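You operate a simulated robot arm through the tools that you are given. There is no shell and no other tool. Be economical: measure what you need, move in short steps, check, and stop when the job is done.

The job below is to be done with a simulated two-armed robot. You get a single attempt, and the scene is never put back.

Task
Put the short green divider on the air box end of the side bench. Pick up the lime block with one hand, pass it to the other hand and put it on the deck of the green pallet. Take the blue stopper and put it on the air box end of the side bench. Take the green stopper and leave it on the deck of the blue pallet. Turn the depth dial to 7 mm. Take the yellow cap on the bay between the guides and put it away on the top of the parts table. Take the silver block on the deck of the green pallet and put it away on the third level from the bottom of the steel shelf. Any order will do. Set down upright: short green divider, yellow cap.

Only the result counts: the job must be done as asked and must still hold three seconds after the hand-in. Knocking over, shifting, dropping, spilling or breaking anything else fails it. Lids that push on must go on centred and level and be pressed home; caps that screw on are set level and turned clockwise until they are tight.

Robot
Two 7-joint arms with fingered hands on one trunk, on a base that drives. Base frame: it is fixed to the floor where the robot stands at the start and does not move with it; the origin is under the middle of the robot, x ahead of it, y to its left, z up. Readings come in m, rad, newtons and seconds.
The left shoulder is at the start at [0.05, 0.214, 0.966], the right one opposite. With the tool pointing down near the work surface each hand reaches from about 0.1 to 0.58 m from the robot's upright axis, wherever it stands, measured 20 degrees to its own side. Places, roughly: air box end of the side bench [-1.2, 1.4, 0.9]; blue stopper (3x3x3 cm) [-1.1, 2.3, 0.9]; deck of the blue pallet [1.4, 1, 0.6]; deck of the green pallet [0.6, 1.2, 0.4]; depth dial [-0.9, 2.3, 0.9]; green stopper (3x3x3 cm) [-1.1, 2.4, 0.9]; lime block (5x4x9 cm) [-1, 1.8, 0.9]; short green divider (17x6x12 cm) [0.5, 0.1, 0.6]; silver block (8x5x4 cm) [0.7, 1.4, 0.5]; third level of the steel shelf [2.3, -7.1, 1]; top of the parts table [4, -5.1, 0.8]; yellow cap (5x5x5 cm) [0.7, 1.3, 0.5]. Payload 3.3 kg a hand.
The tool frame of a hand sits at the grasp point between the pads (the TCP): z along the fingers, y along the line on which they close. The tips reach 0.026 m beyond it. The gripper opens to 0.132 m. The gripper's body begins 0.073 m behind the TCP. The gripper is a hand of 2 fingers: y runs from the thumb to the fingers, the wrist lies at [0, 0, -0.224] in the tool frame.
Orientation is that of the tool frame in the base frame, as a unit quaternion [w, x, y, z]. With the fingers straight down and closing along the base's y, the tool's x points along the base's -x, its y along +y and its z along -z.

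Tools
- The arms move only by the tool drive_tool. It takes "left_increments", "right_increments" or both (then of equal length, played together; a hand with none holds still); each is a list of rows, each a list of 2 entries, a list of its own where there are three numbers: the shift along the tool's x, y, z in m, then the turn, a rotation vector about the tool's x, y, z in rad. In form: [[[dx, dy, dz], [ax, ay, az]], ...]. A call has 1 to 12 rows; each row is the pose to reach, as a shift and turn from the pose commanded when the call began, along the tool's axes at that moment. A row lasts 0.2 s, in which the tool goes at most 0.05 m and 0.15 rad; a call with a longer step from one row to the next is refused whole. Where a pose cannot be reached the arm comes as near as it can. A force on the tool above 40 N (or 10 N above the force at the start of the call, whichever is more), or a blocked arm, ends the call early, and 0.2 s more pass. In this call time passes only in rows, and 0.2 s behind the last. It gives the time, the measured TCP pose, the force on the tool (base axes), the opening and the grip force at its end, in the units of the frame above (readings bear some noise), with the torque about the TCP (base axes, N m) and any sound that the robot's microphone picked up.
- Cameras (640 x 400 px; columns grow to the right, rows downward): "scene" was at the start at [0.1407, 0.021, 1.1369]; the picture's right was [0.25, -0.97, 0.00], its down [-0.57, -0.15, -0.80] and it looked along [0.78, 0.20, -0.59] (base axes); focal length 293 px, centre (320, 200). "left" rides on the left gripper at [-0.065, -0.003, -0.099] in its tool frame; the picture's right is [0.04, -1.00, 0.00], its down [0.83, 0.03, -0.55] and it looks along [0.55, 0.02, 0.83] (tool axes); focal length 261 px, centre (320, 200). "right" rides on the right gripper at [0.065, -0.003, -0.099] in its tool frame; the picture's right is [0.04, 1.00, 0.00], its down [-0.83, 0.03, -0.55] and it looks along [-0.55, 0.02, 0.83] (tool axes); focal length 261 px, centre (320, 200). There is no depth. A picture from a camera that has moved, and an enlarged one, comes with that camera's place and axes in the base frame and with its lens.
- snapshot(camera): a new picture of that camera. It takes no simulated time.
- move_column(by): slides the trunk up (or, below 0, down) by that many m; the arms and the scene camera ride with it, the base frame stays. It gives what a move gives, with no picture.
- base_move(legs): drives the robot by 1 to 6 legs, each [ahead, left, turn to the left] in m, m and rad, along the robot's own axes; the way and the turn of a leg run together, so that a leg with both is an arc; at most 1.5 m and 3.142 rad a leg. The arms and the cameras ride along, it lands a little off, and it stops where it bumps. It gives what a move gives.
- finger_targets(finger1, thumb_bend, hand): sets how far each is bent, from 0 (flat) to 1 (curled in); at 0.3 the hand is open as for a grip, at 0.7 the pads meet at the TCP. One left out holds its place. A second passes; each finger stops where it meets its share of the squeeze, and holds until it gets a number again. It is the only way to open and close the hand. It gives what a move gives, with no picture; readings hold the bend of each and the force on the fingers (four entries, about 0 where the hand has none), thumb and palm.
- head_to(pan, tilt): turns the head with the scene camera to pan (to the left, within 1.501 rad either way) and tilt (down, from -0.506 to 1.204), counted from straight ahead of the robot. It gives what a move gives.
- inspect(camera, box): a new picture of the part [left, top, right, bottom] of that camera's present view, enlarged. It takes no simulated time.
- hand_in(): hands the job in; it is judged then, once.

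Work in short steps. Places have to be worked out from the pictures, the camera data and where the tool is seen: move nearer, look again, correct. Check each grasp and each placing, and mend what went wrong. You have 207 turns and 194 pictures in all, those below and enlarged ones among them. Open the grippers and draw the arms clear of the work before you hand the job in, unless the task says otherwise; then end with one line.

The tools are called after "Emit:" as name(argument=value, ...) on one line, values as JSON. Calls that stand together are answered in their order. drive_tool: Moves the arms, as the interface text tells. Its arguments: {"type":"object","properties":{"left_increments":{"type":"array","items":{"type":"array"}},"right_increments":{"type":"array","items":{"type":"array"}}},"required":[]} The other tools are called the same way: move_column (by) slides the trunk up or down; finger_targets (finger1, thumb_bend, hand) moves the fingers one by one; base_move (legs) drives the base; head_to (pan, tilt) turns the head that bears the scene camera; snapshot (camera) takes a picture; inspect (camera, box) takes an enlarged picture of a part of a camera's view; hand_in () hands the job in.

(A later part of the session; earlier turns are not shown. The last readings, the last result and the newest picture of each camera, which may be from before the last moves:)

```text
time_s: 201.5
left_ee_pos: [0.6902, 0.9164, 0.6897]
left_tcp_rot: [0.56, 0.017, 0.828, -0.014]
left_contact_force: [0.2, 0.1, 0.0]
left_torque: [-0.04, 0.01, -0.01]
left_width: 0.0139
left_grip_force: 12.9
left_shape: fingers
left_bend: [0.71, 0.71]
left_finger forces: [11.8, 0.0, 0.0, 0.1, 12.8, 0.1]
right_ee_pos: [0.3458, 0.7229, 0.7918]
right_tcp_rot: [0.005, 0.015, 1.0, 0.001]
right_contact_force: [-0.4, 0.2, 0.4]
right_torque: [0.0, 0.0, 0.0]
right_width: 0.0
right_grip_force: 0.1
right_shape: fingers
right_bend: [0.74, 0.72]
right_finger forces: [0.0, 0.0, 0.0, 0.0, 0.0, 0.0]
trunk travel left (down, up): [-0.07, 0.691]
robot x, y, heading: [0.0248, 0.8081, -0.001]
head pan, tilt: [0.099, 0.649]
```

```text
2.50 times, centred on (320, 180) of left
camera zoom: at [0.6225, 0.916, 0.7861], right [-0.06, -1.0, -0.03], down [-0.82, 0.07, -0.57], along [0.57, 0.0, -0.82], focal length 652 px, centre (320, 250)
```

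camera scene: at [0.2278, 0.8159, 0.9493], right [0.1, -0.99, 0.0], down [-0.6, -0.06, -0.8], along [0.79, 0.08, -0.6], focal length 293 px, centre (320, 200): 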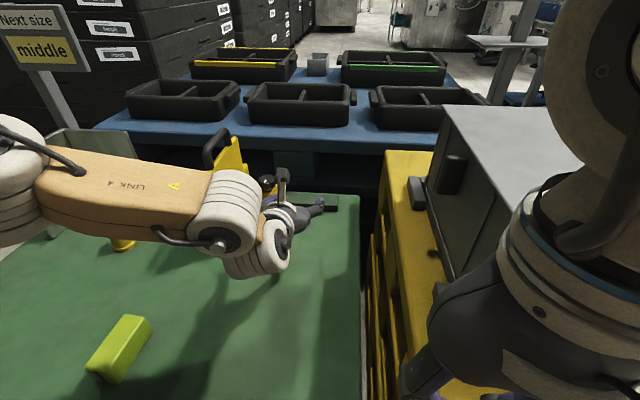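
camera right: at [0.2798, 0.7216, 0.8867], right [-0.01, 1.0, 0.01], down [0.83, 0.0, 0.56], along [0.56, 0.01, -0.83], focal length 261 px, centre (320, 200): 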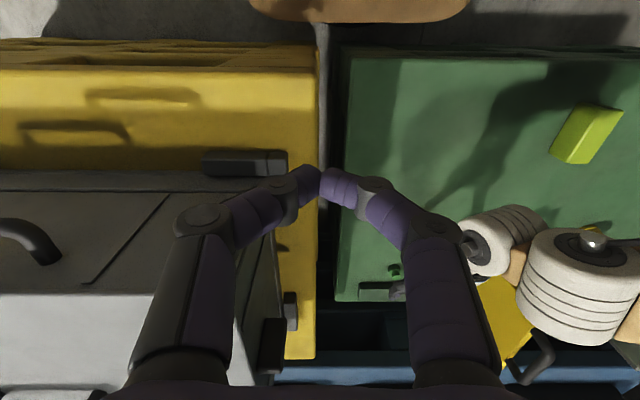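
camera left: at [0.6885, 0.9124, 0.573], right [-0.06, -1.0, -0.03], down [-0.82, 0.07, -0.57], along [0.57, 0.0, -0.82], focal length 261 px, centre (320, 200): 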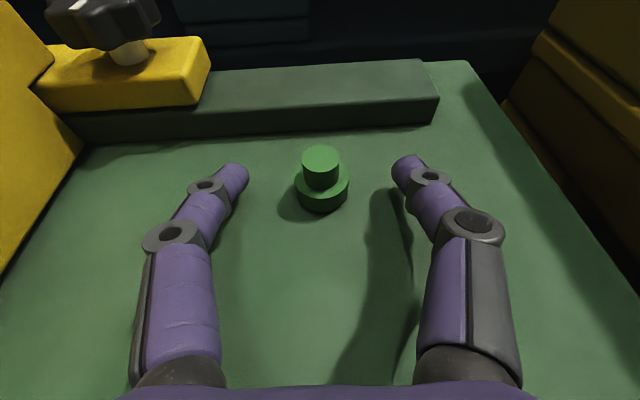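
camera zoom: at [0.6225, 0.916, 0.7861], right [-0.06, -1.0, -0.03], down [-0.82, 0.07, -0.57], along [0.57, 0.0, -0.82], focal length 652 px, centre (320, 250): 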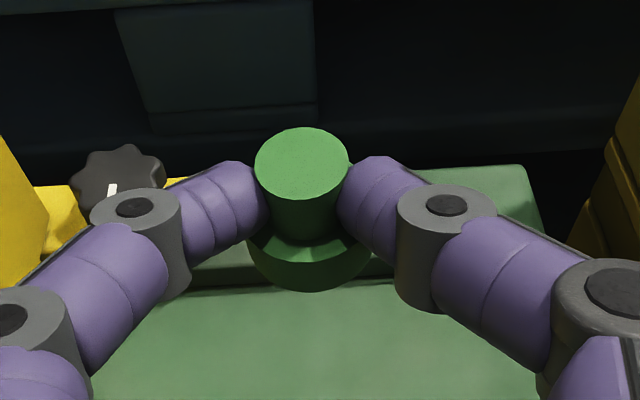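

Held securely. The blue pallet must be approached from the +y aisle. I back off, raise the trunk, pull the hand in and drive round via y≈2.4, turning to face −y.

Emit:
base_move(legs=[[-0.28, 0, 0]])

Emit:
move_column(by=0.25)

Emit:
drive_tool(left_increments=[[[0.015, 0, -0.037], [0, 0, 0]], [[0.03, 0, -0.074], [0, 0, 0]], [[0.045, 0, -0.111], [0, 0, 0]], [[0.06, 0, -0.148], [0, 0, 0]]])

Emit:
base_move(legs=[[0, 1.45, 0], [0, 0, -1.57], [0, 0.7, 0]])

Emit:
head_to(pan=0.35, tilt=0.5)

Emit:
snapshot(camera="scene")

```text
time_s: 203.5
left_ee_pos: [0.4011, 0.9229, 0.6887]
left_tcp_rot: [0.559, 0.012, 0.829, -0.01]
left_contact_force: [-0.4, -1.2, 0.3]
left_torque: [0.01, 0.02, -0.03]
left_width: 0.0139
left_grip_force: 12.7
left_shape: fingers
left_bend: [0.71, 0.71]
left_finger forces: [11.8, 0.0, 0.0, 0.0, 12.8, 0.0]
right_ee_pos: [0.0564, 0.7265, 0.7895]
right_tcp_rot: [0.005, 0.01, 1.0, 0.003]
right_contact_force: [0.6, 0.0, -0.1]
right_torque: [0.01, 0.05, -0.01]
right_width: 0.0
right_grip_force: 0.1
right_shape: fingers
right_bend: [0.74, 0.72]
right_finger forces: [0.1, 0.0, 0.0, 0.0, 0.0, 0.0]
trunk travel left (down, up): [-0.07, 0.691]
robot x, y, heading: [-0.2643, 0.8083, 0.017]
head pan, tilt: [0.099, 0.649]
```

```text
time_s: 206.1
left_ee_pos: [0.4005, 0.9238, 0.9387]
left_tcp_rot: [0.56, 0.012, 0.828, -0.01]
left_contact_force: [0.7, 0.2, -0.4]
left_torque: [0.02, -0.03, -0.02]
left_width: 0.0138
left_grip_force: 12.7
left_shape: fingers
left_bend: [0.71, 0.71]
left_finger forces: [11.8, 0.1, 0.0, 0.1, 12.8, 0.1]
right_ee_pos: [0.0561, 0.7254, 1.0411]
right_tcp_rot: [0.004, 0.009, 1.0, 0.003]
right_contact_force: [-0.5, -0.1, 1.4]
right_torque: [-0.02, -0.04, 0.03]
right_width: 0.0
right_grip_force: 0.0
right_shape: fingers
right_bend: [0.74, 0.72]
right_finger forces: [0.0, 0.0, 0.1, 0.1, 0.0, 0.1]
trunk travel left (down, up): [-0.32, 0.441]
robot x, y, heading: [-0.2617, 0.8069, 0.017]
head pan, tilt: [0.099, 0.649]
```

```text
time_s: 207.1
left_ee_pos: [0.2389, 0.927, 0.9405]
left_tcp_rot: [0.561, 0.012, 0.828, -0.008]
left_contact_force: [-0.7, -0.3, -0.2]
left_torque: [0.01, 0.03, 0.0]
left_width: 0.0126
left_grip_force: 11.9
left_shape: fingers
left_bend: [0.71, 0.71]
left_finger forces: [11.2, 0.1, 0.1, 0.0, 11.4, 0.1]
right_ee_pos: [0.0563, 0.7253, 1.0416]
right_tcp_rot: [0.005, 0.01, 1.0, 0.003]
right_contact_force: [-0.2, -0.4, 0.2]
right_torque: [0.02, 0.02, -0.01]
right_width: 0.0
right_grip_force: 0.0
right_shape: fingers
right_bend: [0.74, 0.72]
right_finger forces: [0.1, 0.0, 0.1, 0.0, 0.1, 0.1]
trunk travel left (down, up): [-0.32, 0.441]
robot x, y, heading: [-0.2648, 0.8073, 0.013]
head pan, tilt: [0.099, 0.649]
```

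```text
time_s: 221.3
left_ee_pos: [0.5504, 1.694, 0.9391]
left_tcp_rot: [0.382, 0.604, 0.566, -0.41]
left_contact_force: [0.1, 0.7, -0.3]
left_torque: [0.03, 0.03, 0.0]
left_width: 0.0126
left_grip_force: 11.2
left_shape: fingers
left_bend: [0.71, 0.71]
left_finger forces: [10.8, 0.0, 0.0, 0.0, 11.2, 0.0]
right_ee_pos: [0.3565, 1.8843, 1.039]
right_tcp_rot: [0.006, 0.727, 0.687, -0.002]
right_contact_force: [-0.2, 0.0, 0.2]
right_torque: [-0.01, 0.03, 0.0]
right_width: 0.0
right_grip_force: 0.0
right_shape: fingers
right_bend: [0.74, 0.72]
right_finger forces: [0.1, 0.0, 0.0, 0.1, 0.0, 0.0]
trunk travel left (down, up): [-0.32, 0.441]
robot x, y, heading: [0.4526, 2.2005, -1.6]
head pan, tilt: [0.099, 0.649]
```

```text
time_s: 222.1
left_ee_pos: [0.551, 1.6935, 0.9392]
left_tcp_rot: [0.381, 0.605, 0.567, -0.409]
left_contact_force: [-0.4, -0.2, -0.9]
left_torque: [0.0, 0.0, -0.04]
left_width: 0.013
left_grip_force: 11.4
left_shape: fingers
left_bend: [0.71, 0.71]
left_finger forces: [10.9, 0.1, 0.0, 0.0, 11.2, 0.0]
right_ee_pos: [0.3552, 1.8836, 1.0403]
right_tcp_rot: [0.006, 0.727, 0.686, -0.002]
right_contact_force: [0.1, -0.1, -0.1]
right_torque: [0.02, -0.01, 0.02]
right_width: 0.0
right_grip_force: 0.1
right_shape: fingers
right_bend: [0.74, 0.72]
right_finger forces: [0.0, 0.1, 0.1, 0.1, 0.1, 0.1]
trunk travel left (down, up): [-0.32, 0.441]
robot x, y, heading: [0.4477, 2.2007, -1.597]
head pan, tilt: [0.351, 0.499]
```

```text
86 pictures are left
camera scene: at [0.4766, 2.0738, 1.2206], right [-0.95, -0.32, 0.0], down [-0.15, 0.45, -0.88], along [0.28, -0.83, -0.48], focal length 293 px, centre (320, 200)
```

scene: 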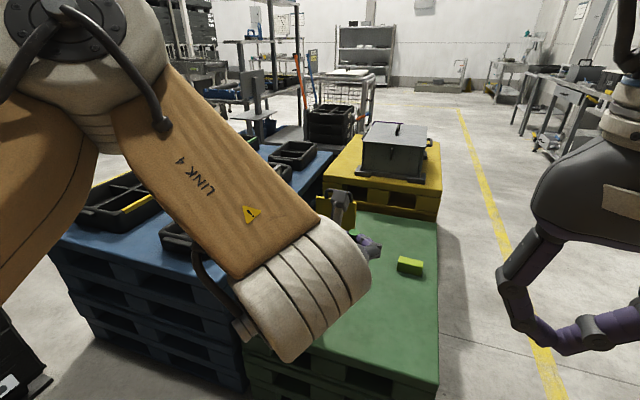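

I slide 0.5 m to the left (+x) and look down at the near end of the blue deck with the left-hand camera.

Emit:
base_move(legs=[[0, 0.55, 0.03]])

Emit:
snapshot(camera="left")

Emit:
snapshot(camera="scene")

```text
time_s: 225.3
left_ee_pos: [1.1112, 1.6938, 0.9389]
left_tcp_rot: [0.387, 0.596, 0.576, -0.404]
left_contact_force: [0.1, -0.1, -0.7]
left_torque: [0.0, 0.0, 0.02]
left_width: 0.013
left_grip_force: 11.3
left_shape: fingers
left_bend: [0.71, 0.71]
left_finger forces: [10.9, 0.1, 0.1, 0.0, 11.1, 0.0]
right_ee_pos: [0.9108, 1.8768, 1.0396]
right_tcp_rot: [0.005, 0.715, 0.699, -0.002]
right_contact_force: [0.2, -1.1, 0.2]
right_torque: [0.01, -0.02, 0.0]
right_width: 0.0
right_grip_force: 0.1
right_shape: fingers
right_bend: [0.74, 0.72]
right_finger forces: [0.0, 0.1, 0.0, 0.0, 0.1, 0.1]
trunk travel left (down, up): [-0.32, 0.441]
robot x, y, heading: [0.9933, 2.1961, -1.563]
head pan, tilt: [0.351, 0.499]
```

```text
85 pictures are left
camera left: at [1.1111, 1.7597, 1.0359], right [-1.0, 0.05, -0.03], down [0.06, 0.82, -0.57], along [0.0, -0.57, -0.82], focal length 261 px, centre (320, 200)
```

left: 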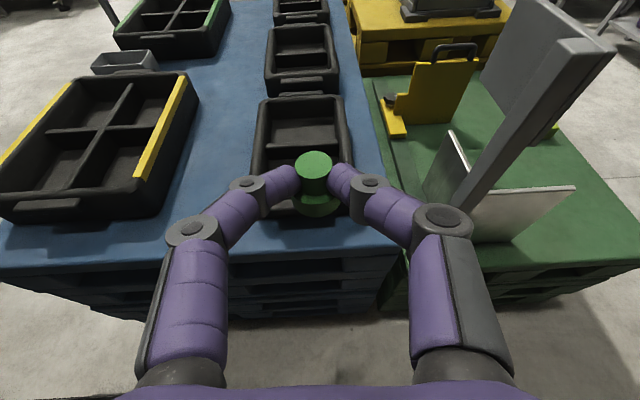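

```text
84 pictures are left
camera scene: at [1.0262, 2.0705, 1.2206], right [-0.94, -0.35, 0.0], down [-0.17, 0.45, -0.88], along [0.31, -0.82, -0.48], focal length 293 px, centre (320, 200)
```

scene: 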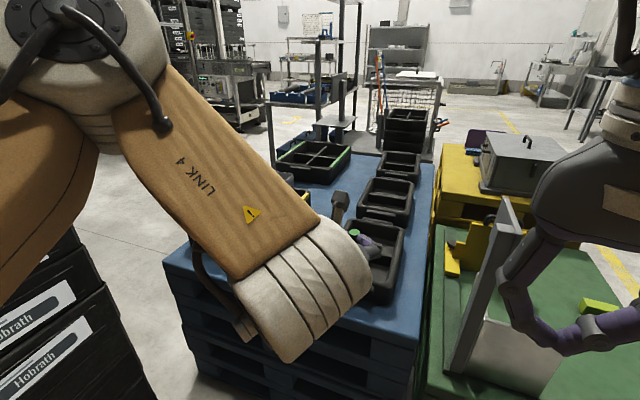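

A free blue strip lies between the large and small trays, about x 1.26–1.42, y<1.566. I move so the hand comes over (1.325, 1.50) and lower the trunk 10 cm.

Emit:
base_move(legs=[[0, 0.13, 0], [0.12, 0, 0]])

Emit:
move_column(by=-0.1)

Emit:
drive_tool(left_increments=[[[0.035, 0.03, 0.02], [0, 0, 0]], [[0.065, 0.06, 0.04], [0, 0, 0]], [[0.095, 0.08, 0.06], [0, 0, 0]]])

Emit:
snapshot(camera="left")

```text
time_s: 227.4
left_ee_pos: [1.2415, 1.5722, 0.939]
left_tcp_rot: [0.388, 0.595, 0.576, -0.404]
left_contact_force: [0.5, -0.3, -0.6]
left_torque: [0.01, 0.0, 0.01]
left_width: 0.0126
left_grip_force: 10.9
left_shape: fingers
left_bend: [0.71, 0.71]
left_finger forces: [10.7, 0.0, 0.0, 0.0, 11.1, 0.0]
right_ee_pos: [1.0409, 1.7543, 1.0398]
right_tcp_rot: [0.005, 0.715, 0.699, -0.002]
right_contact_force: [0.4, -0.5, -0.9]
right_torque: [-0.01, -0.03, 0.0]
right_width: 0.0
right_grip_force: 0.0
right_shape: fingers
right_bend: [0.74, 0.72]
right_finger forces: [0.0, 0.1, 0.0, 0.1, 0.0, 0.1]
trunk travel left (down, up): [-0.32, 0.441]
robot x, y, heading: [1.1227, 2.0747, -1.561]
head pan, tilt: [0.351, 0.499]
```

```text
time_s: 228.7
left_ee_pos: [1.2408, 1.5741, 0.8407]
left_tcp_rot: [0.388, 0.595, 0.576, -0.405]
left_contact_force: [-1.0, 0.5, 0.0]
left_torque: [0.03, 0.03, -0.01]
left_width: 0.0127
left_grip_force: 11.1
left_shape: fingers
left_bend: [0.71, 0.71]
left_finger forces: [10.8, 0.1, 0.1, 0.1, 11.0, 0.0]
right_ee_pos: [1.041, 1.7566, 0.9405]
right_tcp_rot: [0.005, 0.716, 0.698, -0.001]
right_contact_force: [0.1, 0.0, -0.5]
right_torque: [-0.04, 0.04, -0.03]
right_width: 0.0
right_grip_force: 0.0
right_shape: fingers
right_bend: [0.74, 0.72]
right_finger forces: [0.0, 0.0, 0.1, 0.1, 0.0, 0.1]
trunk travel left (down, up): [-0.22, 0.541]
robot x, y, heading: [1.1204, 2.0735, -1.561]
head pan, tilt: [0.351, 0.499]
```

```text
refused: row 1 steps farther than a row can; nothing moved
```

```text
83 pictures are left
camera left: at [1.2406, 1.6391, 0.9364], right [-1.0, 0.05, -0.03], down [0.06, 0.82, -0.57], along [0.0, -0.57, -0.82], focal length 261 px, centre (320, 200)
```

left: 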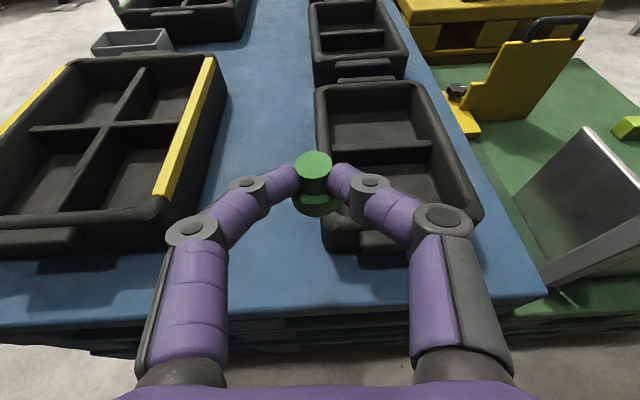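

Strip centre ≈(1.33, 1.46). I move the left hand there, down to z≈0.69.

Emit:
drive_tool(left_increments=[[[0.02, 0.022, 0.03], [0, 0, 0]], [[0.045, 0.044, 0.06], [0, 0, 0]], [[0.065, 0.066, 0.095], [0, 0, 0]], [[0.085, 0.088, 0.13], [0, 0, 0]], [[0.105, 0.088, 0.14], [0, 0, 0]]])

Emit:
snapshot(camera="left")

```text
time_s: 229.9
left_ee_pos: [1.3287, 1.4785, 0.6877]
left_tcp_rot: [0.389, 0.595, 0.576, -0.403]
left_contact_force: [1.0, -0.8, -0.2]
left_torque: [-0.04, 0.02, -0.01]
left_width: 0.0116
left_grip_force: 9.3
left_shape: fingers
left_bend: [0.72, 0.71]
left_finger forces: [8.7, 0.1, 0.0, 0.0, 9.5, 0.0]
right_ee_pos: [1.0406, 1.7547, 0.9394]
right_tcp_rot: [0.005, 0.715, 0.699, -0.002]
right_contact_force: [-0.5, 0.1, -0.3]
right_torque: [0.0, 0.03, 0.0]
right_width: 0.0
right_grip_force: 0.0
right_shape: fingers
right_bend: [0.74, 0.72]
right_finger forces: [0.0, 0.0, 0.1, 0.0, 0.0, 0.1]
trunk travel left (down, up): [-0.22, 0.541]
robot x, y, heading: [1.1209, 2.0759, -1.558]
head pan, tilt: [0.351, 0.499]
```

```text
82 pictures are left
camera left: at [1.327, 1.545, 0.7845], right [-1.0, 0.05, -0.04], down [0.06, 0.82, -0.57], along [0.0, -0.57, -0.82], focal length 261 px, centre (320, 200)
```

left: 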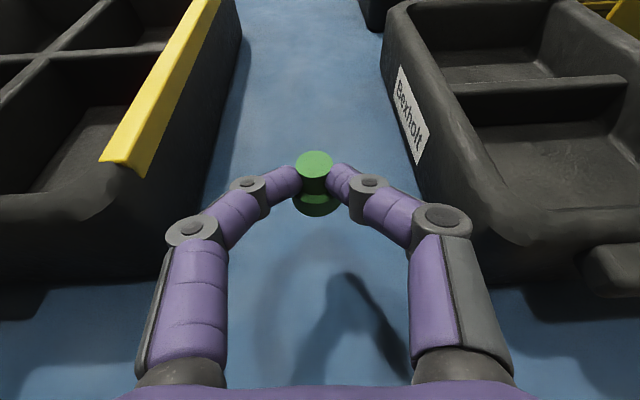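

Right over the free strip. I lower 5 cm, then in small rows.

Emit:
drive_tool(left_increments=[[[0.0139, 0, 0.0056], [0, 0, 0]], [[0.0278, 0, 0.0113], [0, 0, 0]], [[0.0417, 0, 0.0169], [0, 0, 0]]])

Emit:
snapshot(camera="left")

```text
time_s: 230.7
left_ee_pos: [1.3261, 1.4799, 0.6438]
left_tcp_rot: [0.388, 0.596, 0.576, -0.404]
left_contact_force: [0.2, 0.7, -0.6]
left_torque: [0.0, -0.01, 0.03]
left_width: 0.0115
left_grip_force: 9.3
left_shape: fingers
left_bend: [0.72, 0.71]
left_finger forces: [8.3, 0.0, 0.1, 0.0, 9.4, 0.0]
right_ee_pos: [1.0411, 1.7558, 0.9404]
right_tcp_rot: [0.006, 0.716, 0.698, -0.002]
right_contact_force: [0.1, 0.1, 0.8]
right_torque: [0.03, -0.01, -0.02]
right_width: 0.0
right_grip_force: 0.1
right_shape: fingers
right_bend: [0.74, 0.72]
right_finger forces: [0.0, 0.0, 0.0, 0.0, 0.0, 0.0]
trunk travel left (down, up): [-0.22, 0.541]
robot x, y, heading: [1.1233, 2.0744, -1.564]
head pan, tilt: [0.351, 0.499]
```

```text
81 pictures are left
camera left: at [1.3247, 1.5454, 0.7403], right [-1.0, 0.05, -0.03], down [0.06, 0.82, -0.57], along [0.0, -0.57, -0.82], focal length 261 px, centre (320, 200)
```

left: 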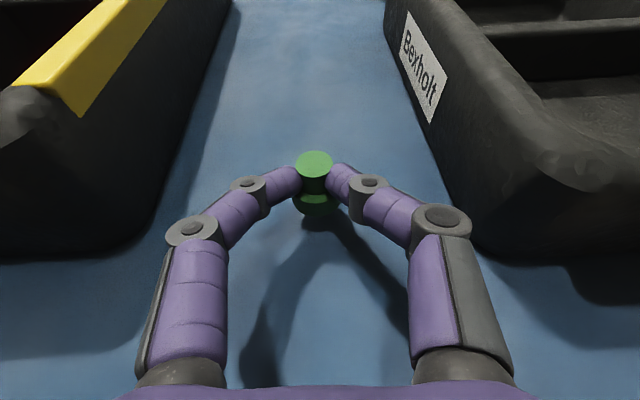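

Shadow nearly meets it. I lower in 3 mm rows.

Emit:
drive_tool(left_increments=[[[0.0028, 0, 0.0011], [0, 0, 0]], [[0.0056, 0, 0.0023], [0, 0, 0]], [[0.0083, 0, 0.0034], [0, 0, 0]], [[0.0111, 0, 0.0045], [0, 0, 0]]])

Emit:
inspect(camera="left", box=[220, 100, 420, 260])

```text
time_s: 231.7
left_ee_pos: [1.3247, 1.4796, 0.6328]
left_tcp_rot: [0.388, 0.595, 0.577, -0.403]
left_contact_force: [-0.2, -0.6, 0.4]
left_torque: [0.0, 0.0, 0.02]
left_width: 0.0118
left_grip_force: 9.1
left_shape: fingers
left_bend: [0.72, 0.71]
left_finger forces: [8.3, 0.1, 0.2, 0.0, 9.4, 0.0]
right_ee_pos: [1.0419, 1.7552, 0.94]
right_tcp_rot: [0.006, 0.715, 0.699, -0.001]
right_contact_force: [-0.5, 0.3, 0.2]
right_torque: [0.0, 0.01, -0.01]
right_width: 0.0002
right_grip_force: 0.0
right_shape: fingers
right_bend: [0.74, 0.72]
right_finger forces: [0.0, 0.0, 0.0, 0.0, 0.0, 0.1]
trunk travel left (down, up): [-0.22, 0.541]
robot x, y, heading: [1.1206, 2.074, -1.558]
head pan, tilt: [0.351, 0.499]
```

```text
2.50 times, centred on (320, 180) of left
camera zoom: at [1.3243, 1.5454, 0.7292], right [-1.0, 0.05, -0.03], down [0.06, 0.82, -0.57], along [0.0, -0.57, -0.82], focal length 652 px, centre (320, 250)
```

zoom: 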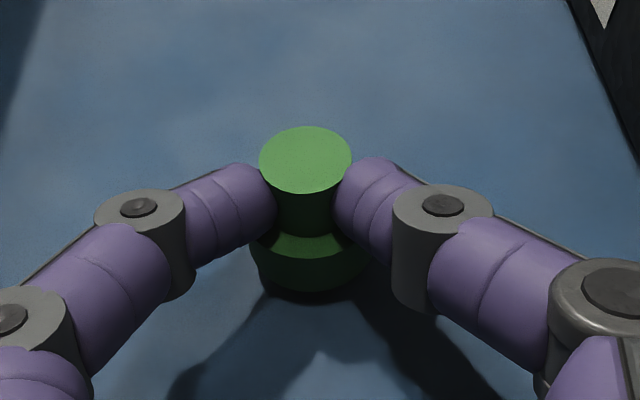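

Emit:
drive_tool(left_increments=[[[0.0019, 0, 0.0008], [0, 0, 0]], [[0.0037, 0, 0.0015], [0, 0, 0]], [[0.0056, 0, 0.0023], [0, 0, 0]], [[0.0074, 0, 0.003], [0, 0, 0]]])

Emit:
inspect(camera="left", box=[220, 100, 420, 260])

```text
time_s: 232.7
left_ee_pos: [1.3251, 1.4799, 0.6284]
left_tcp_rot: [0.39, 0.593, 0.575, -0.406]
left_contact_force: [1.5, 3.7, 21.9]
left_torque: [-0.49, -0.23, 0.07]
left_width: 0.0117
left_grip_force: 20.7
left_shape: fingers
left_bend: [0.72, 0.71]
left_finger forces: [25.7, 0.0, 0.1, 0.1, 16.0, 0.1]
right_ee_pos: [1.0401, 1.7576, 0.9414]
right_tcp_rot: [0.006, 0.716, 0.698, -0.003]
right_contact_force: [0.3, 0.6, 0.8]
right_torque: [-0.01, -0.01, -0.03]
right_width: 0.0002
right_grip_force: 0.1
right_shape: fingers
right_bend: [0.74, 0.72]
right_finger forces: [0.0, 0.0, 0.0, 0.0, 0.0, 0.1]
trunk travel left (down, up): [-0.22, 0.541]
robot x, y, heading: [1.122, 2.0769, -1.563]
head pan, tilt: [0.351, 0.499]
```

```text
2.50 times, centred on (320, 180) of left
camera zoom: at [1.3241, 1.5455, 0.7248], right [-1.0, 0.05, -0.03], down [0.06, 0.82, -0.57], along [0.0, -0.58, -0.82], focal length 652 px, centre (320, 250)
```

zoom: 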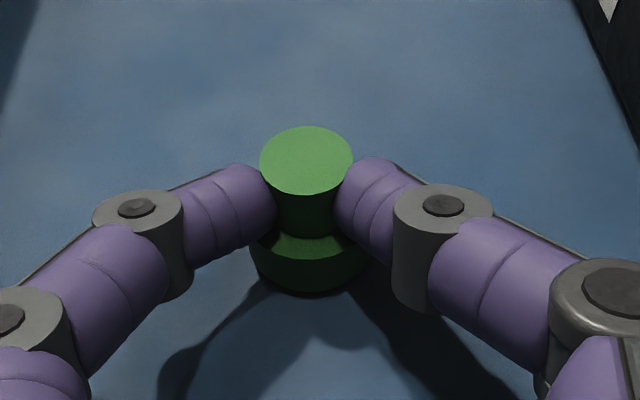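

Contact (22 N). I ease 2 mm up, open, and withdraw backwards along the fingers.

Emit:
drive_tool(left_increments=[[[-0.0025, 0, -0.001], [0, 0, 0]]])

Emit:
finger_targets(hand="left", finger1=0.5, thumb_bend=0.5)

Emit:
drive_tool(left_increments=[[[-0.01, 0, -0.04], [0, 0, 0]], [[-0.03, 0, -0.08], [0, 0, 0]], [[-0.06, 0, -0.11], [0, 0, 0]], [[-0.1, 0, -0.13], [0, 0, 0]], [[-0.14, 0, -0.15], [0, 0, 0]]])

Emit:
snapshot(camera="left")

```text
time_s: 233.1
left_ee_pos: [1.3257, 1.4795, 0.6279]
left_tcp_rot: [0.389, 0.594, 0.576, -0.405]
left_contact_force: [-0.1, -3.2, 19.9]
left_torque: [-0.52, -0.16, 0.01]
left_width: 0.0116
left_grip_force: 19.6
left_shape: fingers
left_bend: [0.72, 0.71]
left_finger forces: [22.8, 0.0, 0.0, 0.0, 15.7, 0.1]
right_ee_pos: [1.04, 1.7566, 0.9403]
right_tcp_rot: [0.006, 0.715, 0.699, -0.003]
right_contact_force: [-0.1, -0.2, -0.3]
right_torque: [-0.01, 0.01, -0.03]
right_width: 0.0
right_grip_force: 0.0
right_shape: fingers
right_bend: [0.74, 0.72]
right_finger forces: [0.1, 0.0, 0.0, 0.0, 0.0, 0.1]
trunk travel left (down, up): [-0.22, 0.541]
robot x, y, heading: [1.1252, 2.0767, -1.565]
head pan, tilt: [0.351, 0.499]
```

```text
time_s: 234.1
left_ee_pos: [1.3249, 1.4802, 0.625]
left_tcp_rot: [0.387, 0.597, 0.576, -0.403]
left_contact_force: [-0.6, 0.0, 0.0]
left_torque: [-0.03, 0.02, -0.02]
left_width: 0.0659
left_grip_force: 0.0
left_shape: fingers
left_bend: [0.5, 0.5]
left_finger forces: [0.0, 0.0, 0.1, 0.1, 0.0, 0.0]
right_ee_pos: [1.0418, 1.756, 0.9404]
right_tcp_rot: [0.006, 0.715, 0.699, -0.002]
right_contact_force: [0.4, 0.1, 0.1]
right_torque: [0.02, -0.01, -0.01]
right_width: 0.0002
right_grip_force: 0.0
right_shape: fingers
right_bend: [0.74, 0.72]
right_finger forces: [0.0, 0.0, 0.0, 0.1, 0.1, 0.0]
trunk travel left (down, up): [-0.22, 0.541]
robot x, y, heading: [1.1224, 2.0771, -1.558]
head pan, tilt: [0.351, 0.499]
```

```text
time_s: 235.3
left_ee_pos: [1.3275, 1.5613, 0.759]
left_tcp_rot: [0.39, 0.596, 0.576, -0.402]
left_contact_force: [0.1, 0.0, 0.3]
left_torque: [0.04, 0.02, 0.02]
left_width: 0.0666
left_grip_force: 0.0
left_shape: fingers
left_bend: [0.5, 0.5]
left_finger forces: [0.0, 0.0, 0.0, 0.0, 0.1, 0.1]
left hand out of reach, approached as far as the arm can: row 4, 5
right_ee_pos: [1.0405, 1.7561, 0.9405]
right_tcp_rot: [0.005, 0.716, 0.699, -0.003]
right_contact_force: [-0.3, -0.1, -0.5]
right_torque: [-0.01, 0.0, -0.02]
right_width: 0.0001
right_grip_force: 0.1
right_shape: fingers
right_bend: [0.74, 0.72]
right_finger forces: [0.1, 0.0, 0.1, 0.0, 0.0, 0.1]
trunk travel left (down, up): [-0.22, 0.541]
robot x, y, heading: [1.1181, 2.0769, -1.56]
head pan, tilt: [0.351, 0.499]
```

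```text
78 pictures are left
camera left: at [1.326, 1.627, 0.8553], right [-1.0, 0.05, -0.04], down [0.06, 0.82, -0.57], along [0.0, -0.57, -0.82], focal length 261 px, centre (320, 200)
```

left: 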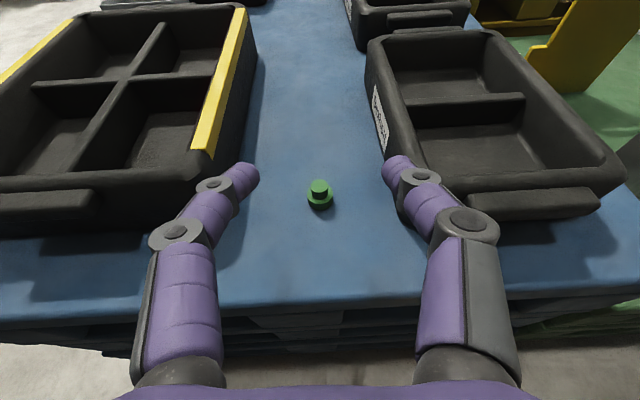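

Green stopper sits on the blue deck, clear of the trays. Next the silver block with the same tilted left hand from the −x side of the green pallet: I drive round there.

Emit:
base_move(legs=[[-0.3, 0, 0], [0, -1.35, 0], [0, 0, 1.56], [0, -1.15, 0]])

Emit:
head_to(pan=0.1, tilt=0.6)

Emit:
snapshot(camera="scene")

```text
time_s: 253.4
left_ee_pos: [0.2719, 1.4181, 0.7587]
left_tcp_rot: [0.561, 0.01, 0.828, -0.008]
left_contact_force: [0.1, -0.3, 0.4]
left_torque: [0.0, 0.0, -0.06]
left_width: 0.0665
left_grip_force: 0.0
left_shape: fingers
left_bend: [0.5, 0.5]
left_finger forces: [0.0, 0.0, 0.0, 0.0, 0.0, 0.0]
right_ee_pos: [0.0794, 1.132, 0.9407]
right_tcp_rot: [0.005, 0.008, 1.0, 0.003]
right_contact_force: [-0.6, -0.2, -0.4]
right_torque: [-0.01, 0.0, 0.02]
right_width: 0.0001
right_grip_force: 0.1
right_shape: fingers
right_bend: [0.74, 0.72]
right_finger forces: [0.1, 0.1, 0.0, 0.0, 0.0, 0.0]
trunk travel left (down, up): [-0.22, 0.541]
robot x, y, heading: [-0.2429, 1.2128, 0.022]
head pan, tilt: [0.351, 0.499]
```

```text
time_s: 254.1
left_ee_pos: [0.2713, 1.4192, 0.7592]
left_tcp_rot: [0.56, 0.01, 0.828, -0.009]
left_contact_force: [-0.4, 0.2, 0.3]
left_torque: [0.04, -0.02, 0.02]
left_width: 0.0665
left_grip_force: 0.0
left_shape: fingers
left_bend: [0.5, 0.5]
left_finger forces: [0.1, 0.0, 0.0, 0.0, 0.1, 0.0]
right_ee_pos: [0.0801, 1.1312, 0.9407]
right_tcp_rot: [0.005, 0.007, 1.0, 0.002]
right_contact_force: [0.7, -0.1, -0.4]
right_torque: [0.02, 0.02, 0.02]
right_width: 0.0
right_grip_force: 0.0
right_shape: fingers
right_bend: [0.74, 0.72]
right_finger forces: [0.0, 0.0, 0.0, 0.0, 0.0, 0.0]
trunk travel left (down, up): [-0.22, 0.541]
robot x, y, heading: [-0.2411, 1.2114, 0.017]
head pan, tilt: [0.099, 0.6]
```

```text
77 pictures are left
camera scene: at [-0.0896, 1.2207, 1.1098], right [0.12, -0.99, 0.0], down [-0.56, -0.07, -0.83], along [0.82, 0.1, -0.56], focal length 293 px, centre (320, 200)
```

scene: 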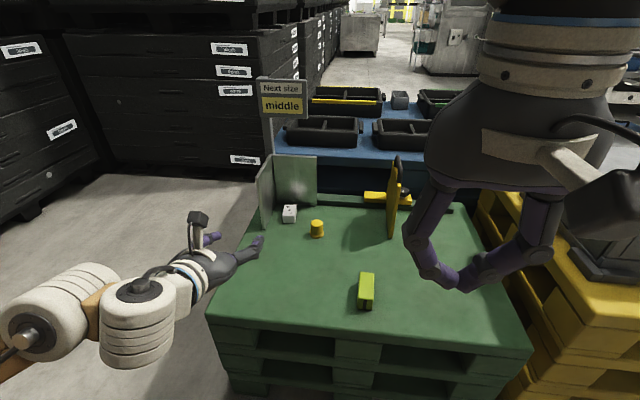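

I zoom in on the bay with the silver block and yellow cap.

Emit:
inspect(camera="scene", box=[240, 140, 420, 260])

```text
3.33 times, centred on (330, 200) of scene
camera zoom: at [-0.0896, 1.2207, 1.1098], right [0.12, -0.99, 0.0], down [-0.56, -0.07, -0.83], along [0.82, 0.1, -0.56], focal length 976 px, centre (287, 200)
```

zoom: 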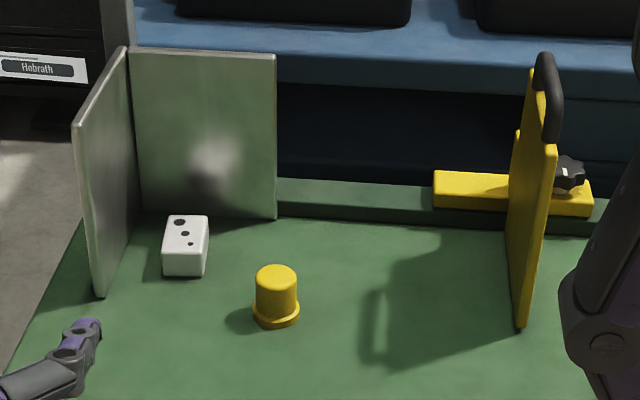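

Silver block: y 1.407–1.452, front x≈0.71, top ≈0.493; left plate at y≈1.51. I open the left fingers to ~8 cm, drive forward to axis x≈0.03 and lower the trunk.

Emit:
finger_targets(hand="left", finger1=0.45, thumb_bend=0.45)

Emit:
base_move(legs=[[0.265, 0, -0.017]])

Emit:
move_column(by=-0.15)

Emit:
snapshot(camera="left")

```text
time_s: 255.1
left_ee_pos: [0.2708, 1.4175, 0.7585]
left_tcp_rot: [0.56, 0.01, 0.828, -0.008]
left_contact_force: [0.1, 0.6, -0.4]
left_torque: [0.04, 0.01, -0.04]
left_width: 0.0829
left_grip_force: 0.0
left_shape: fingers
left_bend: [0.45, 0.45]
left_finger forces: [0.0, 0.1, 0.0, 0.0, 0.1, 0.0]
right_ee_pos: [0.0804, 1.1305, 0.9398]
right_tcp_rot: [0.006, 0.008, 1.0, 0.002]
right_contact_force: [-0.4, -0.3, 0.3]
right_torque: [-0.01, -0.03, 0.03]
right_width: 0.0001
right_grip_force: 0.1
right_shape: fingers
right_bend: [0.74, 0.72]
right_finger forces: [0.0, 0.0, 0.0, 0.0, 0.0, 0.0]
trunk travel left (down, up): [-0.22, 0.541]
robot x, y, heading: [-0.241, 1.2086, 0.013]
head pan, tilt: [0.099, 0.6]
```

```text
time_s: 257.0
left_ee_pos: [0.5422, 1.41, 0.7597]
left_tcp_rot: [0.559, 0.019, 0.829, -0.015]
left_contact_force: [0.3, -0.3, -0.4]
left_torque: [-0.01, -0.02, 0.0]
left_width: 0.083
left_grip_force: 0.1
left_shape: fingers
left_bend: [0.45, 0.45]
left_finger forces: [0.0, 0.0, 0.1, 0.0, 0.0, 0.0]
right_ee_pos: [0.3438, 1.1258, 0.9391]
right_tcp_rot: [0.005, 0.02, 1.0, 0.002]
right_contact_force: [0.1, -0.9, -0.1]
right_torque: [0.0, 0.0, 0.01]
right_width: 0.0001
right_grip_force: 0.1
right_shape: fingers
right_bend: [0.74, 0.72]
right_finger forces: [0.0, 0.0, 0.0, 0.0, 0.1, 0.0]
trunk travel left (down, up): [-0.22, 0.541]
robot x, y, heading: [0.0268, 1.2139, -0.002]
head pan, tilt: [0.099, 0.6]
```

```text
time_s: 258.8
left_ee_pos: [0.5425, 1.4093, 0.567]
left_tcp_rot: [0.521, 0.018, 0.853, -0.015]
left_contact_force: [0.2, 0.1, 0.3]
left_torque: [0.01, -0.01, 0.02]
left_width: 0.083
left_grip_force: 0.0
left_shape: fingers
left_bend: [0.45, 0.45]
left_finger forces: [0.1, 0.0, 0.1, 0.1, 0.0, 0.0]
right_ee_pos: [0.3445, 1.1269, 0.79]
right_tcp_rot: [0.005, 0.019, 1.0, 0.002]
right_contact_force: [0.1, 0.8, -0.3]
right_torque: [-0.01, 0.0, 0.02]
right_width: 0.0003
right_grip_force: 0.0
right_shape: fingers
right_bend: [0.74, 0.72]
right_finger forces: [0.0, 0.0, 0.0, 0.0, 0.0, 0.1]
trunk travel left (down, up): [-0.07, 0.691]
robot x, y, heading: [0.0233, 1.2135, -0.005]
head pan, tilt: [0.099, 0.6]
```

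```text
75 pictures are left
camera left: at [0.4834, 1.4085, 0.6688], right [-0.07, -1.0, -0.03], down [-0.87, 0.07, -0.49], along [0.49, -0.01, -0.87], focal length 261 px, centre (320, 200)
```

left: 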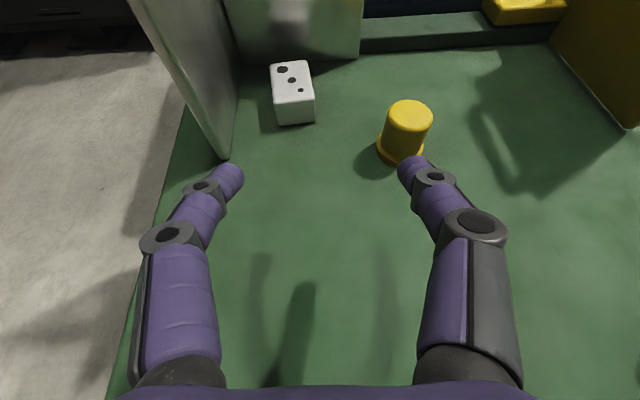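

The cap (y≈1.325) stands too close to the left hand's path, so I take the cap first with the right hand, tilted ~43°. I lift the left hand, shift the base to y≈1.45, and ready the right hand.

Emit:
drive_tool(left_increments=[[[-0.03, 0, -0.02], [0, 0, 0]], [[-0.06, 0, -0.045], [0, 0, 0]], [[-0.09, 0, -0.07], [0, 0, 0]], [[-0.12, 0, -0.09], [0, 0, 0]]])

Emit:
base_move(legs=[[0, 0.24, 0.004]])

Emit:
finger_targets(hand="right", finger1=0.38, thumb_bend=0.38)

Emit:
drive_tool(right_increments=[[[-0.03, 0, 0], [0, -0.12, 0]], [[-0.06, 0.01, 0], [0, -0.25, 0]], [[-0.09, 0.02, 0], [0, -0.38, 0]], [[-0.12, 0.03, 0.02], [0, -0.51, 0]], [[-0.15, 0.04, 0.04], [0, -0.64, 0]], [[-0.18, 0.05, 0.06], [0, -0.75, 0]], [[-0.2, 0.06, 0.1], [0, -0.75, 0]]])

Emit:
snapshot(camera="right")

Emit:
snapshot(camera="scene")

```text
time_s: 259.8
left_ee_pos: [0.5424, 1.4092, 0.5659]
left_tcp_rot: [0.521, 0.017, 0.853, -0.014]
left_contact_force: [-1.0, -0.4, 0.3]
left_torque: [-0.03, 0.01, 0.0]
left_width: 0.0829
left_grip_force: 0.1
left_shape: fingers
left_bend: [0.45, 0.45]
left_finger forces: [0.0, 0.0, 0.0, 0.1, 0.0, 0.1]
left hand out of reach, approached as far as the arm can: row 1, 2, 3, 4
right_ee_pos: [0.3442, 1.1263, 0.7903]
right_tcp_rot: [0.006, 0.02, 1.0, 0.003]
right_contact_force: [-0.7, -1.0, 0.3]
right_torque: [0.02, 0.02, 0.01]
right_width: 0.0
right_grip_force: 0.0
right_shape: fingers
right_bend: [0.74, 0.72]
right_finger forces: [0.1, 0.0, 0.0, 0.0, 0.1, 0.0]
trunk travel left (down, up): [-0.07, 0.691]
robot x, y, heading: [0.0261, 1.2106, -0.003]
head pan, tilt: [0.099, 0.6]
```

```text
time_s: 261.6
left_ee_pos: [0.5439, 1.6512, 0.5668]
left_tcp_rot: [0.521, 0.019, 0.853, -0.015]
left_contact_force: [0.1, 0.0, -0.6]
left_torque: [-0.01, 0.04, -0.02]
left_width: 0.083
left_grip_force: 0.0
left_shape: fingers
left_bend: [0.45, 0.45]
left_finger forces: [0.0, 0.1, 0.0, 0.0, 0.0, 0.0]
right_ee_pos: [0.3447, 1.3676, 0.7902]
right_tcp_rot: [0.005, 0.019, 1.0, 0.002]
right_contact_force: [-0.3, -0.7, 0.4]
right_torque: [0.04, 0.02, -0.01]
right_width: 0.0
right_grip_force: 0.0
right_shape: fingers
right_bend: [0.74, 0.72]
right_finger forces: [0.0, 0.0, 0.1, 0.0, 0.0, 0.0]
trunk travel left (down, up): [-0.07, 0.691]
robot x, y, heading: [0.0251, 1.4544, -0.009]
head pan, tilt: [0.099, 0.6]
```

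```text
time_s: 262.6
left_ee_pos: [0.5435, 1.6515, 0.5675]
left_tcp_rot: [0.521, 0.019, 0.853, -0.016]
left_contact_force: [-0.7, 0.5, -0.2]
left_torque: [0.0, 0.01, 0.03]
left_width: 0.0831
left_grip_force: 0.1
left_shape: fingers
left_bend: [0.45, 0.45]
left_finger forces: [0.0, 0.0, 0.1, 0.0, 0.0, 0.1]
right_ee_pos: [0.3455, 1.368, 0.7888]
right_tcp_rot: [0.005, 0.02, 1.0, 0.003]
right_contact_force: [0.4, -0.2, 0.7]
right_torque: [-0.03, 0.04, 0.01]
right_width: 0.1067
right_grip_force: 0.0
right_shape: fingers
right_bend: [0.38, 0.38]
right_finger forces: [0.0, 0.0, 0.0, 0.1, 0.0, 0.0]
trunk travel left (down, up): [-0.07, 0.691]
robot x, y, heading: [0.0259, 1.454, -0.007]
head pan, tilt: [0.099, 0.6]
```

```text
time_s: 264.2
left_ee_pos: [0.544, 1.652, 0.566]
left_tcp_rot: [0.521, 0.018, 0.853, -0.015]
left_contact_force: [0.2, -0.2, -0.3]
left_torque: [0.03, 0.05, -0.01]
left_width: 0.0829
left_grip_force: 0.0
left_shape: fingers
left_bend: [0.45, 0.45]
left_finger forces: [0.1, 0.0, 0.0, 0.0, 0.0, 0.0]
right_ee_pos: [0.5476, 1.4218, 0.689]
right_tcp_rot: [0.371, 0.019, 0.928, -0.005]
right_contact_force: [-0.4, -0.1, 1.6]
right_torque: [-0.01, 0.01, -0.04]
right_width: 0.1068
right_grip_force: 0.0
right_shape: fingers
right_bend: [0.38, 0.38]
right_finger forces: [0.0, 0.0, 0.0, 0.0, 0.1, 0.0]
trunk travel left (down, up): [-0.07, 0.691]
robot x, y, heading: [0.0256, 1.4547, -0.002]
head pan, tilt: [0.099, 0.6]
```

```text
74 pictures are left
camera right: at [0.4328, 1.422, 0.7139], right [0.01, 1.0, -0.02], down [0.22, 0.02, 0.97], along [0.97, -0.01, -0.22], focal length 261 px, centre (320, 200)
```

right: 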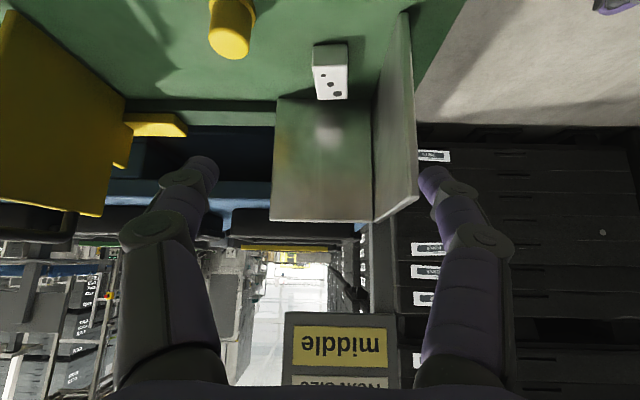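

```text
73 pictures are left
camera scene: at [0.2294, 1.4606, 0.9536], right [0.09, -1.0, 0.0], down [-0.56, -0.05, -0.83], along [0.82, 0.08, -0.56], focal length 293 px, centre (320, 200)
```

scene: 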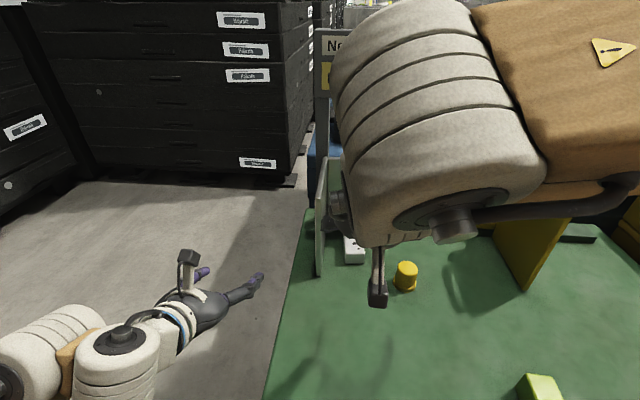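

Cap centre ≈(0.657, 1.322). I move the right hand sideways in line with the cap and part-way down.

Emit:
drive_tool(right_increments=[[[0.01, -0.032, 0.02], [0, 0, 0]], [[0.02, -0.064, 0.05], [0, 0, 0]], [[0.03, -0.095, 0.08], [0, 0, 0]], [[0.045, -0.095, 0.12], [0, 0, 0]]])

Emit:
snapshot(camera="right")

Emit:
snapshot(camera="scene")

```text
time_s: 265.2
left_ee_pos: [0.5434, 1.6516, 0.5653]
left_tcp_rot: [0.52, 0.019, 0.854, -0.016]
left_contact_force: [-0.5, 0.4, -0.1]
left_torque: [-0.03, 0.0, -0.01]
left_width: 0.0832
left_grip_force: 0.1
left_shape: fingers
left_bend: [0.45, 0.45]
left_finger forces: [0.0, 0.1, 0.0, 0.0, 0.1, 0.0]
right_ee_pos: [0.5957, 1.3243, 0.5735]
right_tcp_rot: [0.371, 0.019, 0.928, -0.005]
right_contact_force: [0.6, 0.4, 0.3]
right_torque: [0.02, 0.0, 0.0]
right_width: 0.1064
right_grip_force: 0.1
right_shape: fingers
right_bend: [0.38, 0.38]
right_finger forces: [0.0, 0.1, 0.1, 0.0, 0.1, 0.0]
trunk travel left (down, up): [-0.07, 0.691]
robot x, y, heading: [0.0236, 1.4526, -0.007]
head pan, tilt: [0.099, 0.6]
```

```text
72 pictures are left
camera right: at [0.4808, 1.3251, 0.5982], right [0.01, 1.0, -0.02], down [0.22, 0.02, 0.97], along [0.97, -0.01, -0.22], focal length 261 px, centre (320, 200)
```

right: 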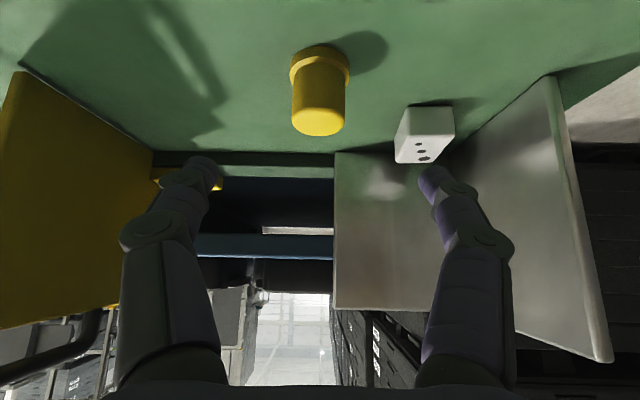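

```text
71 pictures are left
camera scene: at [0.2295, 1.4607, 0.9536], right [0.09, -1.0, 0.0], down [-0.56, -0.05, -0.82], along [0.82, 0.08, -0.57], focal length 293 px, centre (320, 200)
```

scene: 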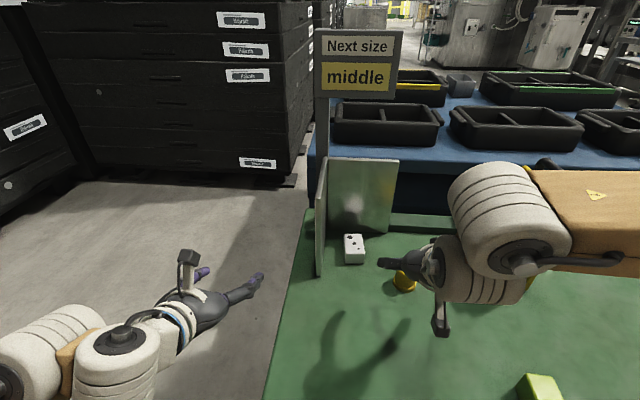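

Centred on the cap. I advance and lower around it.

Emit:
drive_tool(right_increments=[[[0.006, 0, 0.034], [0, 0, 0]], [[0.012, 0, 0.068], [0, 0, 0]], [[0.017, 0.001, 0.1], [0, 0, 0]]])

Emit:
snapshot(camera="right")

```text
time_s: 266.0
left_ee_pos: [0.5436, 1.6502, 0.5661]
left_tcp_rot: [0.521, 0.019, 0.853, -0.016]
left_contact_force: [0.2, 0.3, -0.2]
left_torque: [-0.01, -0.01, 0.0]
left_width: 0.0833
left_grip_force: 0.0
left_shape: fingers
left_bend: [0.45, 0.45]
left_finger forces: [0.0, 0.0, 0.0, 0.0, 0.1, 0.0]
right_ee_pos: [0.6538, 1.3215, 0.4886]
right_tcp_rot: [0.371, 0.019, 0.928, -0.005]
right_contact_force: [0.1, -0.1, 0.0]
right_torque: [-0.01, 0.01, -0.02]
right_width: 0.1067
right_grip_force: 0.1
right_shape: fingers
right_bend: [0.38, 0.38]
right_finger forces: [0.0, 0.1, 0.0, 0.0, 0.0, 0.0]
trunk travel left (down, up): [-0.07, 0.691]
robot x, y, heading: [0.0265, 1.4537, -0.003]
head pan, tilt: [0.099, 0.6]
```

```text
70 pictures are left
camera right: at [0.5379, 1.3223, 0.5142], right [0.01, 1.0, -0.02], down [0.22, 0.02, 0.97], along [0.97, -0.01, -0.22], focal length 261 px, centre (320, 200)
```

right: 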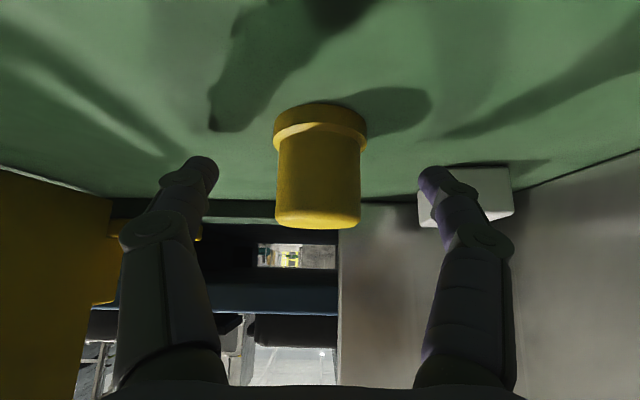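

The cap is centred between the fingers. I close on it.

Emit:
finger_targets(hand="right", finger1=0.75, thumb_bend=0.75)

Emit:
drive_tool(right_increments=[[[-0.02, 0, -0.02], [0, 0, 0]], [[-0.045, 0, -0.045], [0, 0, 0]], [[-0.07, 0, -0.075], [0, 0, 0]], [[-0.09, 0, -0.115], [0, 0, 0]], [[-0.11, 0, -0.155], [0, 0, 0]]])

Emit:
snapshot(camera="right")

```text
time_s: 267.0
left_ee_pos: [0.5435, 1.6514, 0.5673]
left_tcp_rot: [0.521, 0.017, 0.853, -0.014]
left_contact_force: [-1.3, -0.4, 0.2]
left_torque: [-0.02, 0.02, 0.01]
left_width: 0.0831
left_grip_force: 0.0
left_shape: fingers
left_bend: [0.45, 0.45]
left_finger forces: [0.0, 0.1, 0.0, 0.0, 0.0, 0.0]
right_ee_pos: [0.6526, 1.3219, 0.4897]
right_tcp_rot: [0.37, 0.02, 0.929, -0.006]
right_contact_force: [-0.9, 0.5, -0.1]
right_torque: [-0.01, -0.01, 0.01]
right_width: 0.0343
right_grip_force: 14.0
right_shape: fingers
right_bend: [0.6, 0.67]
right_finger forces: [13.6, 0.1, 0.0, 0.0, 13.9, 0.1]
trunk travel left (down, up): [-0.07, 0.691]
robot x, y, heading: [0.0257, 1.4556, -0.001]
head pan, tilt: [0.099, 0.6]
```

```text
time_s: 268.2
left_ee_pos: [0.5431, 1.6517, 0.5666]
left_tcp_rot: [0.521, 0.018, 0.853, -0.016]
left_contact_force: [-0.2, 0.3, -0.2]
left_torque: [-0.02, 0.01, -0.03]
left_width: 0.0829
left_grip_force: 0.1
left_shape: fingers
left_bend: [0.45, 0.45]
left_finger forces: [0.0, 0.0, 0.1, 0.0, 0.0, 0.0]
right_ee_pos: [0.6251, 1.3226, 0.6785]
right_tcp_rot: [0.37, 0.019, 0.929, -0.005]
right_contact_force: [0.8, -1.2, -0.9]
right_torque: [0.02, 0.03, -0.01]
right_width: 0.0338
right_grip_force: 12.8
right_shape: fingers
right_bend: [0.6, 0.68]
right_finger forces: [12.4, 0.0, 0.0, 0.1, 13.5, 0.1]
trunk travel left (down, up): [-0.07, 0.691]
robot x, y, heading: [0.0226, 1.4547, -0.0]
head pan, tilt: [0.099, 0.6]
```

```text
69 pictures are left
camera right: at [0.5106, 1.3234, 0.7027], right [0.01, 1.0, -0.02], down [0.23, 0.02, 0.97], along [0.97, -0.01, -0.22], focal length 261 px, centre (320, 200)
```

right: 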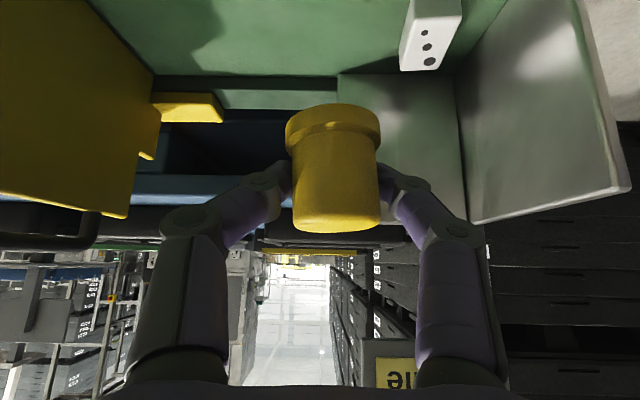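

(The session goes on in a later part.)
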